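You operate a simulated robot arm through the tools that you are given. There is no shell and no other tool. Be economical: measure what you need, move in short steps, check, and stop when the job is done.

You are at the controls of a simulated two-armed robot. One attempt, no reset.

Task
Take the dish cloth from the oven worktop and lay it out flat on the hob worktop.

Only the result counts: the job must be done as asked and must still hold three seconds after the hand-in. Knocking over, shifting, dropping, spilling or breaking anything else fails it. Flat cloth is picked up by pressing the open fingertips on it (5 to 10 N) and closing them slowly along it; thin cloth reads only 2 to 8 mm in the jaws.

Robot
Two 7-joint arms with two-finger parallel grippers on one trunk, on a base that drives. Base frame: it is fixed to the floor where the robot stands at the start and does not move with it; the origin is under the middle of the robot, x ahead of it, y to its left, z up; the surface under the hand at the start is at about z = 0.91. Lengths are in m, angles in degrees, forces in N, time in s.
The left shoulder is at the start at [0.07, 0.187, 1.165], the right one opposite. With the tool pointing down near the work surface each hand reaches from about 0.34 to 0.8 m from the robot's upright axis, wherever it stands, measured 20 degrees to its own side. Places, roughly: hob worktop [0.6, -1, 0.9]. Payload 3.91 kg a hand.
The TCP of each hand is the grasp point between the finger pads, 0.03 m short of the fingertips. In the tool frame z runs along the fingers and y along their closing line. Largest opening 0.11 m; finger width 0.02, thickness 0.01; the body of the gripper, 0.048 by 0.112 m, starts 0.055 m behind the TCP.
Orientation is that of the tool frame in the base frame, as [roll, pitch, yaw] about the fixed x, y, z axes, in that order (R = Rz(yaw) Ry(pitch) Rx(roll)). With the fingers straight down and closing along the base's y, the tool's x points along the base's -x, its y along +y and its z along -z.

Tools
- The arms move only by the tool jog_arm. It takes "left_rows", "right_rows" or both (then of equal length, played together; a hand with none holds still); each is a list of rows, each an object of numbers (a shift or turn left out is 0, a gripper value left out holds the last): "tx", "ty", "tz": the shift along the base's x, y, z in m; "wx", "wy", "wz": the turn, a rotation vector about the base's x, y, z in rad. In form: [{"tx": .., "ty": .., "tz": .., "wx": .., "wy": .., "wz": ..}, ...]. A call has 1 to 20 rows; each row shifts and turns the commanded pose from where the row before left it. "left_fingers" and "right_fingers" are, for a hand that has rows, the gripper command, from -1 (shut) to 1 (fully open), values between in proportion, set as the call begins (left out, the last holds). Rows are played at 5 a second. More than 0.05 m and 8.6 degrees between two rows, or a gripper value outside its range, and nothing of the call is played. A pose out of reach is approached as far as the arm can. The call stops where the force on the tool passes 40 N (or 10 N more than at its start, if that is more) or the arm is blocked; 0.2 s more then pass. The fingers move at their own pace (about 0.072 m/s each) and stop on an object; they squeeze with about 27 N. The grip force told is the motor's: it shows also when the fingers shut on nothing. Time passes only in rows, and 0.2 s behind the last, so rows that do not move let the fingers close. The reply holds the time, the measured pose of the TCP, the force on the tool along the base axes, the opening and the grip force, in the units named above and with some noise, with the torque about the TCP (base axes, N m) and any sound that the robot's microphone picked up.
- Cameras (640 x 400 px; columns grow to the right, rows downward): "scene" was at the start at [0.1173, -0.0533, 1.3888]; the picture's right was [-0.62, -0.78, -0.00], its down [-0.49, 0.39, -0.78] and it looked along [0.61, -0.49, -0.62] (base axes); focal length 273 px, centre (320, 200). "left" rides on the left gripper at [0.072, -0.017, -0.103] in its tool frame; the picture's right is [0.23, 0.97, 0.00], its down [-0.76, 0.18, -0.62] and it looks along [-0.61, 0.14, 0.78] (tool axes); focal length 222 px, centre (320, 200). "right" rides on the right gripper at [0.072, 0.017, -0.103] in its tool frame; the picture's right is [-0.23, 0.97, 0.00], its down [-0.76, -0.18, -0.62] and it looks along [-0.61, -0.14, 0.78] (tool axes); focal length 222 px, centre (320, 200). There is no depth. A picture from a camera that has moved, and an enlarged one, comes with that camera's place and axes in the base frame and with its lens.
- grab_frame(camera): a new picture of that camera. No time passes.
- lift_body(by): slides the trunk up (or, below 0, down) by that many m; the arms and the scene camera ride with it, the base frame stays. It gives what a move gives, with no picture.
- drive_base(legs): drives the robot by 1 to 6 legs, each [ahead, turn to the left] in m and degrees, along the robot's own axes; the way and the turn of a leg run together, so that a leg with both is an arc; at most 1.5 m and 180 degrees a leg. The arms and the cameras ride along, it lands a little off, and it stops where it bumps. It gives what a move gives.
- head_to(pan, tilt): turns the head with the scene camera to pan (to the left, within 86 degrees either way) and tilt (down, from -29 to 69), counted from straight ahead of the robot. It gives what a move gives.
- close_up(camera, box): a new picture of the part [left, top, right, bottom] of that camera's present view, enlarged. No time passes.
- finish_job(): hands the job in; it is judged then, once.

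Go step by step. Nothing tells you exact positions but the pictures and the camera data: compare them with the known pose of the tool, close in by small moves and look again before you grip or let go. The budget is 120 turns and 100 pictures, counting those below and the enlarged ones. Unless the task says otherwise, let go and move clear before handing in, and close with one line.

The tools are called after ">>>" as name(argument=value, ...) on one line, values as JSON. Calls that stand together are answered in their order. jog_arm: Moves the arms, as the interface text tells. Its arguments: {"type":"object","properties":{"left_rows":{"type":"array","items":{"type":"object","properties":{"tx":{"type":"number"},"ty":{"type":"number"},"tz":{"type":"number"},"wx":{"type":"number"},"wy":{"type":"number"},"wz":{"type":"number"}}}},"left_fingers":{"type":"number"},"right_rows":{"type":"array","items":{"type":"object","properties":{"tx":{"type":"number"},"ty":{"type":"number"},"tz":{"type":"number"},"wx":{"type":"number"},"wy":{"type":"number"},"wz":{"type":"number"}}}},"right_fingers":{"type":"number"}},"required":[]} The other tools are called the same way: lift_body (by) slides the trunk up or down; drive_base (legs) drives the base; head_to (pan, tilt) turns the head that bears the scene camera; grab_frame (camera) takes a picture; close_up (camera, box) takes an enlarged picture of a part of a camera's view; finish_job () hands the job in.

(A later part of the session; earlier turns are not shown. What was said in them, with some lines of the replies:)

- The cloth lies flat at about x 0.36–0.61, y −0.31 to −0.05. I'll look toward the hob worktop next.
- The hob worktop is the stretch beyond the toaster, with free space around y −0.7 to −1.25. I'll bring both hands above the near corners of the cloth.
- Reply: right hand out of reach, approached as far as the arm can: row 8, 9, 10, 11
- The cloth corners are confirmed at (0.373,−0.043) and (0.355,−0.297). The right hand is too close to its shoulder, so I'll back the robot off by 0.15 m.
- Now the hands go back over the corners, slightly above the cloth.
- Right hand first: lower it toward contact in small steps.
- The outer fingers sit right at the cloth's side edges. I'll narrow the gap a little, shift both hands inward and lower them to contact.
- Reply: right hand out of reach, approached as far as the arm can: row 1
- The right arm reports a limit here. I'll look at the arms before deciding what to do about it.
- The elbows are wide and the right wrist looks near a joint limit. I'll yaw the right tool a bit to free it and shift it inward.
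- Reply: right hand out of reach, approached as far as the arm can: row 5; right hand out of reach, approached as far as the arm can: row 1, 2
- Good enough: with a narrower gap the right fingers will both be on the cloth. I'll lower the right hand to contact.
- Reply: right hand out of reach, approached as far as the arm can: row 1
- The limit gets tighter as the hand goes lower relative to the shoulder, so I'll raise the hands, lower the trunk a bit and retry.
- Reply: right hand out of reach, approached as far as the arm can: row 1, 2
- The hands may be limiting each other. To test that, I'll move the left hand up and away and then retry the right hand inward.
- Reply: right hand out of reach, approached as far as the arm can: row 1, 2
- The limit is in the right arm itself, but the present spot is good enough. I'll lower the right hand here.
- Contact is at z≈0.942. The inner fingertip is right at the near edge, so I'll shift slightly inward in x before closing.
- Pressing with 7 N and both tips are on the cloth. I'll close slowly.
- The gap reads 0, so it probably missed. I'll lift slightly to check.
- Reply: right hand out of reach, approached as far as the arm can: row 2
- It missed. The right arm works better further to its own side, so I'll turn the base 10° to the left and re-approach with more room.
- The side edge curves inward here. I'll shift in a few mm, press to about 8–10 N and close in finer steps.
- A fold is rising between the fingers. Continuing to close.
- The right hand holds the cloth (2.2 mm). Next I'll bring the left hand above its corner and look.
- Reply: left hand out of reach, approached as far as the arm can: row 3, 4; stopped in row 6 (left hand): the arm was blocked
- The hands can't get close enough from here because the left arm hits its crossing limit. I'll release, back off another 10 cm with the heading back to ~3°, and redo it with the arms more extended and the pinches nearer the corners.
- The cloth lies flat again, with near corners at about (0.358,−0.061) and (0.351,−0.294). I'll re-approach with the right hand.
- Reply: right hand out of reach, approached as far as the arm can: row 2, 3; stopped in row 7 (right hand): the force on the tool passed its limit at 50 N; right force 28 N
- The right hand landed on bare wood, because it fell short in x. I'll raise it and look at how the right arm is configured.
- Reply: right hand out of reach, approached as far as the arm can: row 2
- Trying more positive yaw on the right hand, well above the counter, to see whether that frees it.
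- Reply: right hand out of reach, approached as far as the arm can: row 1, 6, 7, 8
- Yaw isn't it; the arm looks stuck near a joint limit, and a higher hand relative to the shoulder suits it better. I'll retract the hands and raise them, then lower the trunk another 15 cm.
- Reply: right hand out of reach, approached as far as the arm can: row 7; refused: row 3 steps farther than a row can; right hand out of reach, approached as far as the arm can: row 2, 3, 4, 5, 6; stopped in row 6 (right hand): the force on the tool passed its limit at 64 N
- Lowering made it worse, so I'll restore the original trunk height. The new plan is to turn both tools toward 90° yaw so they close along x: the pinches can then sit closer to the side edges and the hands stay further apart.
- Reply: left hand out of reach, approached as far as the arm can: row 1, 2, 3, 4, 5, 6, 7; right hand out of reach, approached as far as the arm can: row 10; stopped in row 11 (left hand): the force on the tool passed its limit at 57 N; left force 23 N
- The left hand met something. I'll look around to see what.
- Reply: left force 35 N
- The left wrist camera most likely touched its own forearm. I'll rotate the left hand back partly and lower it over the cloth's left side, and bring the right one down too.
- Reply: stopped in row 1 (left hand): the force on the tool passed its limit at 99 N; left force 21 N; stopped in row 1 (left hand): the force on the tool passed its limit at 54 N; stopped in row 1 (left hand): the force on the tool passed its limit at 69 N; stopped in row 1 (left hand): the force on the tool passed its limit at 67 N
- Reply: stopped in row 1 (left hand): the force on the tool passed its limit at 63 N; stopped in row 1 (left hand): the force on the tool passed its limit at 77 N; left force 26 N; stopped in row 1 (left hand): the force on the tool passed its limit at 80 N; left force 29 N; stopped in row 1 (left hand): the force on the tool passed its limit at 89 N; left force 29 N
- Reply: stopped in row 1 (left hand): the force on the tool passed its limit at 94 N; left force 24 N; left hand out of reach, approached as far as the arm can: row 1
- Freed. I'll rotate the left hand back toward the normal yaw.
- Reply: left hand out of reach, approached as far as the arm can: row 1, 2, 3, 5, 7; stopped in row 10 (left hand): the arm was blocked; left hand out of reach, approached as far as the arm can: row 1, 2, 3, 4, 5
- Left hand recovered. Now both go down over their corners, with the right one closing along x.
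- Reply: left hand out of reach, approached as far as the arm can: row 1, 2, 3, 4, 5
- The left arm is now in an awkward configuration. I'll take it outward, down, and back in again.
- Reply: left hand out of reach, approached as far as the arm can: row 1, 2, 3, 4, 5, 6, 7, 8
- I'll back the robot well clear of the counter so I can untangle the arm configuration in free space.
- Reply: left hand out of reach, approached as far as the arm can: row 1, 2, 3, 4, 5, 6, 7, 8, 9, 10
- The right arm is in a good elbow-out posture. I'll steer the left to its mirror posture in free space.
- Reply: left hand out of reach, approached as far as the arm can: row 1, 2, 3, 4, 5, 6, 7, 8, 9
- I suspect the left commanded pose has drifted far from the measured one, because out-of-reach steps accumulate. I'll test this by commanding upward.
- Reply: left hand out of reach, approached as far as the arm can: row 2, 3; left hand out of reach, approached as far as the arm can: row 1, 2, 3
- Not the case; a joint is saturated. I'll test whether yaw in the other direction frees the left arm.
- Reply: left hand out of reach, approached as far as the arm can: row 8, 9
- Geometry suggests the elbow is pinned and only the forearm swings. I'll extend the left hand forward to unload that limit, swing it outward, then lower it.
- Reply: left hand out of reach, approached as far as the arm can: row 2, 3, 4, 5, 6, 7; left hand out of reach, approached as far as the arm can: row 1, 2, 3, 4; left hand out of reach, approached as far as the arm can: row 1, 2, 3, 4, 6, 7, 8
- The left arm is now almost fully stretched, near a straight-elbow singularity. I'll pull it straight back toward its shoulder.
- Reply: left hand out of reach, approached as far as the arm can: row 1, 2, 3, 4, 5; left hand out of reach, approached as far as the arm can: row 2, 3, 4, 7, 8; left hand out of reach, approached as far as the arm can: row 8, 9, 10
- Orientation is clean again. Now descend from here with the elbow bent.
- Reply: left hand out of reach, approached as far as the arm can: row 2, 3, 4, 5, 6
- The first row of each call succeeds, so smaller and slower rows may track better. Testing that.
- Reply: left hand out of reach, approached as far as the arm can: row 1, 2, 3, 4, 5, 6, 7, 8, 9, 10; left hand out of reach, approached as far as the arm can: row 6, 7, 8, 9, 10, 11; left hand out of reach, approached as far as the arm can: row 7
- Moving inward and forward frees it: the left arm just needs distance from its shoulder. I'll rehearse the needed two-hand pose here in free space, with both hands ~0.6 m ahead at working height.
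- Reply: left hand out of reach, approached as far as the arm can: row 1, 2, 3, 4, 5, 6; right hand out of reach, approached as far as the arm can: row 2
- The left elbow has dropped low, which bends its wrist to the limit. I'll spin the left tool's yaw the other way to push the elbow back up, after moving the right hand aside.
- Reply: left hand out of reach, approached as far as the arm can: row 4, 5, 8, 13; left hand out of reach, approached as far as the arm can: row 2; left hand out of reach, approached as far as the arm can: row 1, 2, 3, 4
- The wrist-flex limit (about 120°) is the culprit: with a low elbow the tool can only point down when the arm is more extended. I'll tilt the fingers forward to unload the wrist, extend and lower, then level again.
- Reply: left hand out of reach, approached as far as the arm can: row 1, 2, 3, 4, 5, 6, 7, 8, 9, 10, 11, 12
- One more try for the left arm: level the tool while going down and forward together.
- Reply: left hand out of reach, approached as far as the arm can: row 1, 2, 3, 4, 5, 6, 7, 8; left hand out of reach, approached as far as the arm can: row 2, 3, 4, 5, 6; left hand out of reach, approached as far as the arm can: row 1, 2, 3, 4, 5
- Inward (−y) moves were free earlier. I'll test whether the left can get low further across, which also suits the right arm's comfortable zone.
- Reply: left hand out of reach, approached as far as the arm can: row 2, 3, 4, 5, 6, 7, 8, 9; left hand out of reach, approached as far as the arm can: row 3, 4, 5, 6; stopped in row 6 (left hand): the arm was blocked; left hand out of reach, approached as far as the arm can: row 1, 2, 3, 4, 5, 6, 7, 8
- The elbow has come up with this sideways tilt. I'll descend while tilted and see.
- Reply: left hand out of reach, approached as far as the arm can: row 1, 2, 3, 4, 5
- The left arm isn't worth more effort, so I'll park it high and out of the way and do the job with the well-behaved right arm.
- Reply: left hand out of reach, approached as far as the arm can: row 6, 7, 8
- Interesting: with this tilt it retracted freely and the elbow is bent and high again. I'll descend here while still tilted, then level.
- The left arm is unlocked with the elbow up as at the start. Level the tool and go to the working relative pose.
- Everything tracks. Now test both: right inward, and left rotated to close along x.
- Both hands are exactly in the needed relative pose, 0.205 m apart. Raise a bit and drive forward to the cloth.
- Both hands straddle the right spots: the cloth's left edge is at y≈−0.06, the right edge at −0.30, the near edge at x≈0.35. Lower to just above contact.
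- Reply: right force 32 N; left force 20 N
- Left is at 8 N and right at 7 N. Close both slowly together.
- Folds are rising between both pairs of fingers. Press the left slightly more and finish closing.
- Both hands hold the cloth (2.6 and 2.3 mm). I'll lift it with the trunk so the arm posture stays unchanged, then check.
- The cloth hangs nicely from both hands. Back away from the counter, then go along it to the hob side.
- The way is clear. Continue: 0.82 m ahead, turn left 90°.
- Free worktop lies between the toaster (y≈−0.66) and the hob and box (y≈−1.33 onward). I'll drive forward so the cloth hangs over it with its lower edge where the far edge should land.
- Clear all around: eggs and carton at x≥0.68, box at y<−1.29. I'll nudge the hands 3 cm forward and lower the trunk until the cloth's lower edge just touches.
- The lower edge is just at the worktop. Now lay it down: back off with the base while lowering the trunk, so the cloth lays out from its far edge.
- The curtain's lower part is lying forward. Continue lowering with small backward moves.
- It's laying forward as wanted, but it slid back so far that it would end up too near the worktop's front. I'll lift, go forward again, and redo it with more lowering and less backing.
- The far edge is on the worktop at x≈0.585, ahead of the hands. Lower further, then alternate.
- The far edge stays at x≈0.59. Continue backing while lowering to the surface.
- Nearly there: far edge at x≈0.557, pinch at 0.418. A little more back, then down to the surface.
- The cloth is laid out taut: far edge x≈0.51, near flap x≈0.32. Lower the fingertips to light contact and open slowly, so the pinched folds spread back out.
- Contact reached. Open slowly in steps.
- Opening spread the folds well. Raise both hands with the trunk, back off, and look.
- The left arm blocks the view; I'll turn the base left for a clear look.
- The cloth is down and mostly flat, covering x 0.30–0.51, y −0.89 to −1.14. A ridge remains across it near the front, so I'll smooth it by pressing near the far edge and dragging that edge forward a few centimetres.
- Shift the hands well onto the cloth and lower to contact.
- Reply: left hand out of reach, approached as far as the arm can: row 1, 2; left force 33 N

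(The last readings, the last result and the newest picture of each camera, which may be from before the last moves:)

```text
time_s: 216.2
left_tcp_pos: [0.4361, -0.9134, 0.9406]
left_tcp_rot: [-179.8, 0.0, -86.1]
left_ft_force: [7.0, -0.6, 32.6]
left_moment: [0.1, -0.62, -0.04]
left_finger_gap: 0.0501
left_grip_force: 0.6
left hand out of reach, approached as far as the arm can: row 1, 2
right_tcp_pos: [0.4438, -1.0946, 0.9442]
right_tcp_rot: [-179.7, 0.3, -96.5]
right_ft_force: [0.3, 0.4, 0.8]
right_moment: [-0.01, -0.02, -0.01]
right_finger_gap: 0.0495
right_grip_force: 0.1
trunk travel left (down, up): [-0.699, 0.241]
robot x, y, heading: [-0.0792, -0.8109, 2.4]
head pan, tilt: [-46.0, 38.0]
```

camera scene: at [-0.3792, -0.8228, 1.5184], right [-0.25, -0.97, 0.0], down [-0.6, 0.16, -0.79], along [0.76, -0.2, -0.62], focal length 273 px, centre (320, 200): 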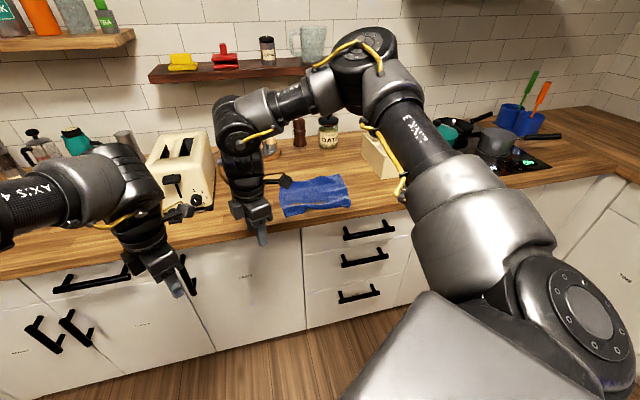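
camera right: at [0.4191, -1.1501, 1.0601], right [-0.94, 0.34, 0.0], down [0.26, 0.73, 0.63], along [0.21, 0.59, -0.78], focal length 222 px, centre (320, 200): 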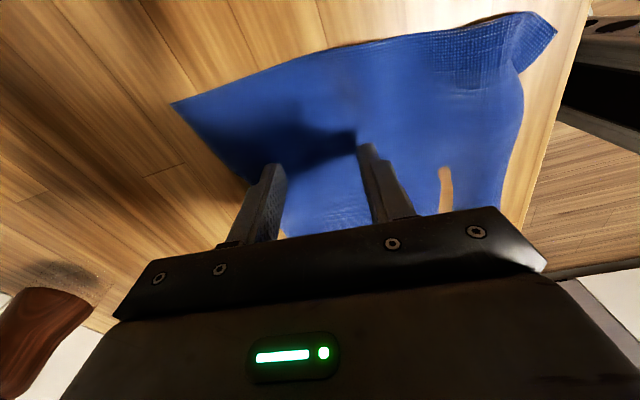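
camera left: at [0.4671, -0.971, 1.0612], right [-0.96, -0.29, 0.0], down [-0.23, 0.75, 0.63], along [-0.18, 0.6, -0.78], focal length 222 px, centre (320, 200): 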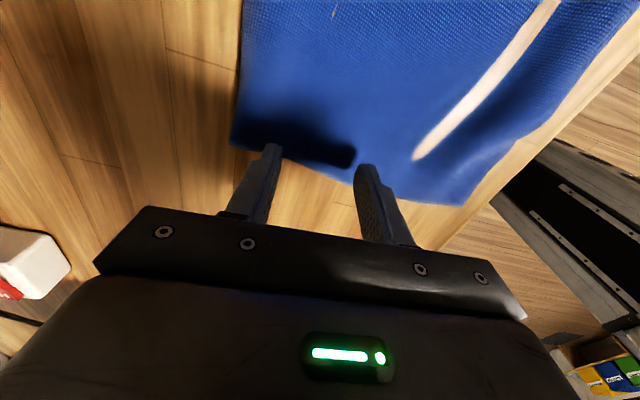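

>>> jog_arm(left_rows=[{"tz": 0.0015}, {}], right_rows=[{"tz": -0.0015}, {}])

```text
time_s: 216.8
left_tcp_pos: [0.4344, -0.9146, 0.9423]
left_tcp_rot: [180.0, 0.0, -86.2]
left_ft_force: [4.6, -0.6, 29.5]
left_moment: [0.16, -0.97, -0.03]
left_finger_gap: 0.0504
left_grip_force: 1.2
right_tcp_pos: [0.4442, -1.0947, 0.9421]
right_tcp_rot: [-179.7, 0.3, -96.5]
right_ft_force: [0.8, 0.4, 0.0]
right_moment: [0.03, 0.01, -0.03]
right_finger_gap: 0.0495
right_grip_force: 0.0
trunk travel left (down, up): [-0.699, 0.241]
robot x, y, heading: [-0.0784, -0.8094, 2.4]
head pan, tilt: [-46.0, 38.0]
```

>>> jog_arm(left_rows=[{"tz": 0.0018}, {}], right_rows=[{"tz": -0.0016}, {}])

```text
time_s: 217.3
left_tcp_pos: [0.434, -0.9149, 0.9421]
left_tcp_rot: [179.9, 0.2, -86.3]
left_ft_force: [-1.9, -0.6, 12.4]
left_moment: [0.01, -0.42, -0.02]
left_finger_gap: 0.0487
left_grip_force: 0.1
right_tcp_pos: [0.4441, -1.0958, 0.9406]
right_tcp_rot: [-179.6, 0.3, -96.6]
right_ft_force: [-1.4, -0.4, 10.5]
right_moment: [-0.12, 0.28, 0.02]
right_finger_gap: 0.0497
right_grip_force: 0.2
trunk travel left (down, up): [-0.699, 0.241]
robot x, y, heading: [-0.0834, -0.8072, 2.6]
head pan, tilt: [-46.0, 38.0]
```

Both press at about 10–12 N. Drag forward (+x) 3.5 cm slowly.

>>> jog_arm(left_rows=[{"tx": 0.005, "tz": 0.0002}, {"tx": 0.005}, {"tx": 0.006}, {"tx": 0.006}, {"tx": 0.006}, {"tx": 0.006}, {}], right_rows=[{"tx": 0.005}, {"tx": 0.005}, {"tx": 0.006}, {"tx": 0.006}, {"tx": 0.006}, {"tx": 0.006}, {}])

>>> grab_frame(camera="left")

>>> grab_frame(camera="right")

```text
time_s: 218.9
left_tcp_pos: [0.455, -0.9043, 0.9422]
left_tcp_rot: [180.0, -0.1, -86.2]
left_ft_force: [-1.1, -2.3, 5.6]
left_moment: [-0.03, -0.09, -0.03]
left_finger_gap: 0.049
left_grip_force: 0.0
left hand out of reach, approached as far as the arm can: row 2, 3, 5, 6
right_tcp_pos: [0.4803, -1.0945, 0.942]
right_tcp_rot: [-179.6, 0.4, -96.5]
right_ft_force: [2.2, 0.4, 13.2]
right_moment: [-0.01, 0.3, 0.08]
right_finger_gap: 0.0484
right_grip_force: 0.1
trunk travel left (down, up): [-0.699, 0.241]
robot x, y, heading: [-0.085, -0.81, 2.6]
head pan, tilt: [-46.0, 38.0]
```

```text
28 pictures are left
camera left: at [0.4754, -0.976, 1.046], right [-0.96, -0.29, 0.0], down [-0.23, 0.75, 0.62], along [-0.18, 0.6, -0.78], focal length 222 px, centre (320, 200)
```

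left: 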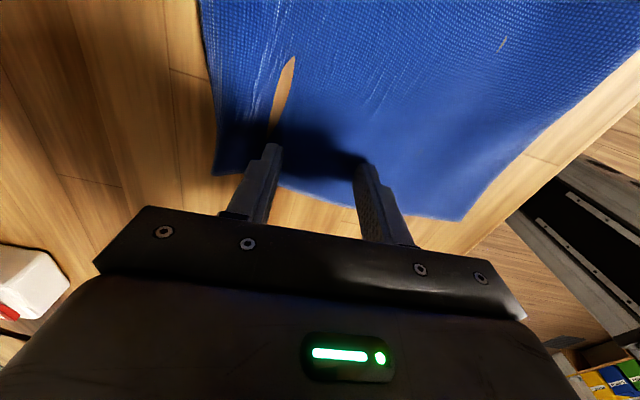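

```text
27 pictures are left
camera right: at [0.453, -1.165, 1.0444], right [-0.94, 0.34, 0.0], down [0.26, 0.73, 0.63], along [0.21, 0.59, -0.78], focal length 222 px, centre (320, 200)
```

right: 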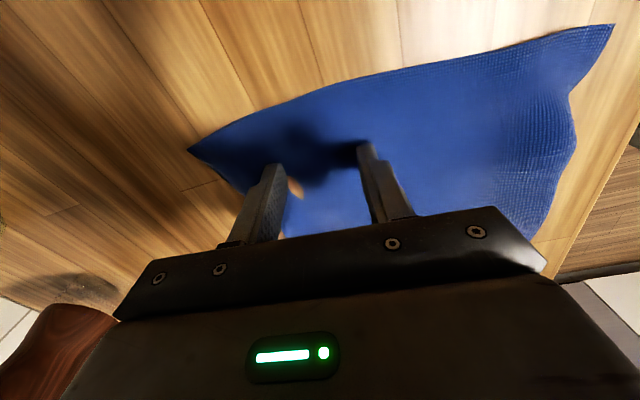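

The front ridge is gone and the near edge is smooth. Lift and inspect the whole cloth.

>>> lift_body(by=0.12)

>>> drive_base(legs=[[-0.42, 0], [0, 30]])

>>> close_up(camera="scene", box=[240, 110, 440, 235])

```text
time_s: 220.4
left_tcp_pos: [0.4547, -0.9053, 1.0604]
left_tcp_rot: [180.0, 0.0, -86.1]
left_ft_force: [0.1, -0.3, 0.5]
left_moment: [0.04, 0.03, -0.02]
left_finger_gap: 0.0494
left_grip_force: 0.1
right_tcp_pos: [0.4817, -1.0953, 1.0604]
right_tcp_rot: [-179.7, 0.3, -96.5]
right_ft_force: [0.5, -0.2, -0.6]
right_moment: [0.01, 0.0, -0.03]
right_finger_gap: 0.0496
right_grip_force: 0.0
trunk travel left (down, up): [-0.819, 0.121]
robot x, y, heading: [-0.082, -0.8092, 2.7]
head pan, tilt: [-46.0, 38.0]
```

```text
time_s: 224.5
left_tcp_pos: [0.0039, -0.6428, 1.0615]
left_tcp_rot: [179.9, -0.1, -56.0]
left_ft_force: [0.2, 0.3, -0.2]
left_moment: [-0.02, 0.02, 0.06]
left_finger_gap: 0.0495
left_grip_force: 0.0
right_tcp_pos: [0.1219, -0.7942, 1.06]
right_tcp_rot: [-179.8, 0.3, -66.3]
right_ft_force: [-0.4, -0.7, -0.8]
right_moment: [-0.02, 0.0, 0.01]
right_finger_gap: 0.0494
right_grip_force: 0.1
trunk travel left (down, up): [-0.819, 0.121]
robot x, y, heading: [-0.5058, -0.8274, 32.8]
head pan, tilt: [-46.0, 38.0]
```

```text
3.20 times, centred on (340, 172) of scene
camera zoom: at [-0.3807, -0.8222, 1.5334], right [-0.23, -0.97, 0.0], down [-0.6, 0.14, -0.79], along [0.77, -0.18, -0.62], focal length 874 px, centre (256, 288)
```

zoom: 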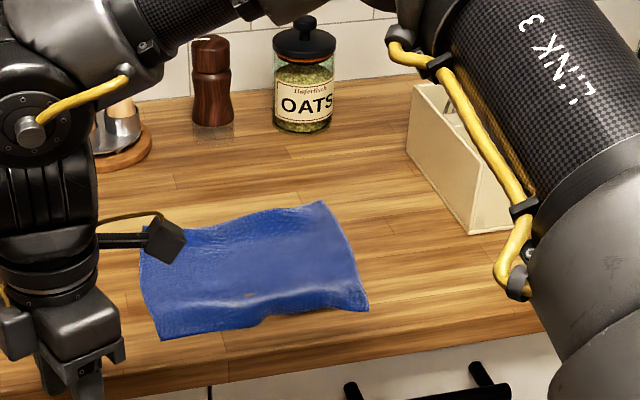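

The cloth now lies flat at nearly full size (about 0.23 × 0.24 m) on the hob worktop, spanning x 0.33–0.55 and y −0.88 to −1.13. Nothing else in view has moved, and both hands are empty and clear, so I'm handing in.

>>> finish_job()

```text
The job is handed in.
```

The dish cloth is laid out flat on the hob worktop, and the job is handed in; I haven't seen the verdict.
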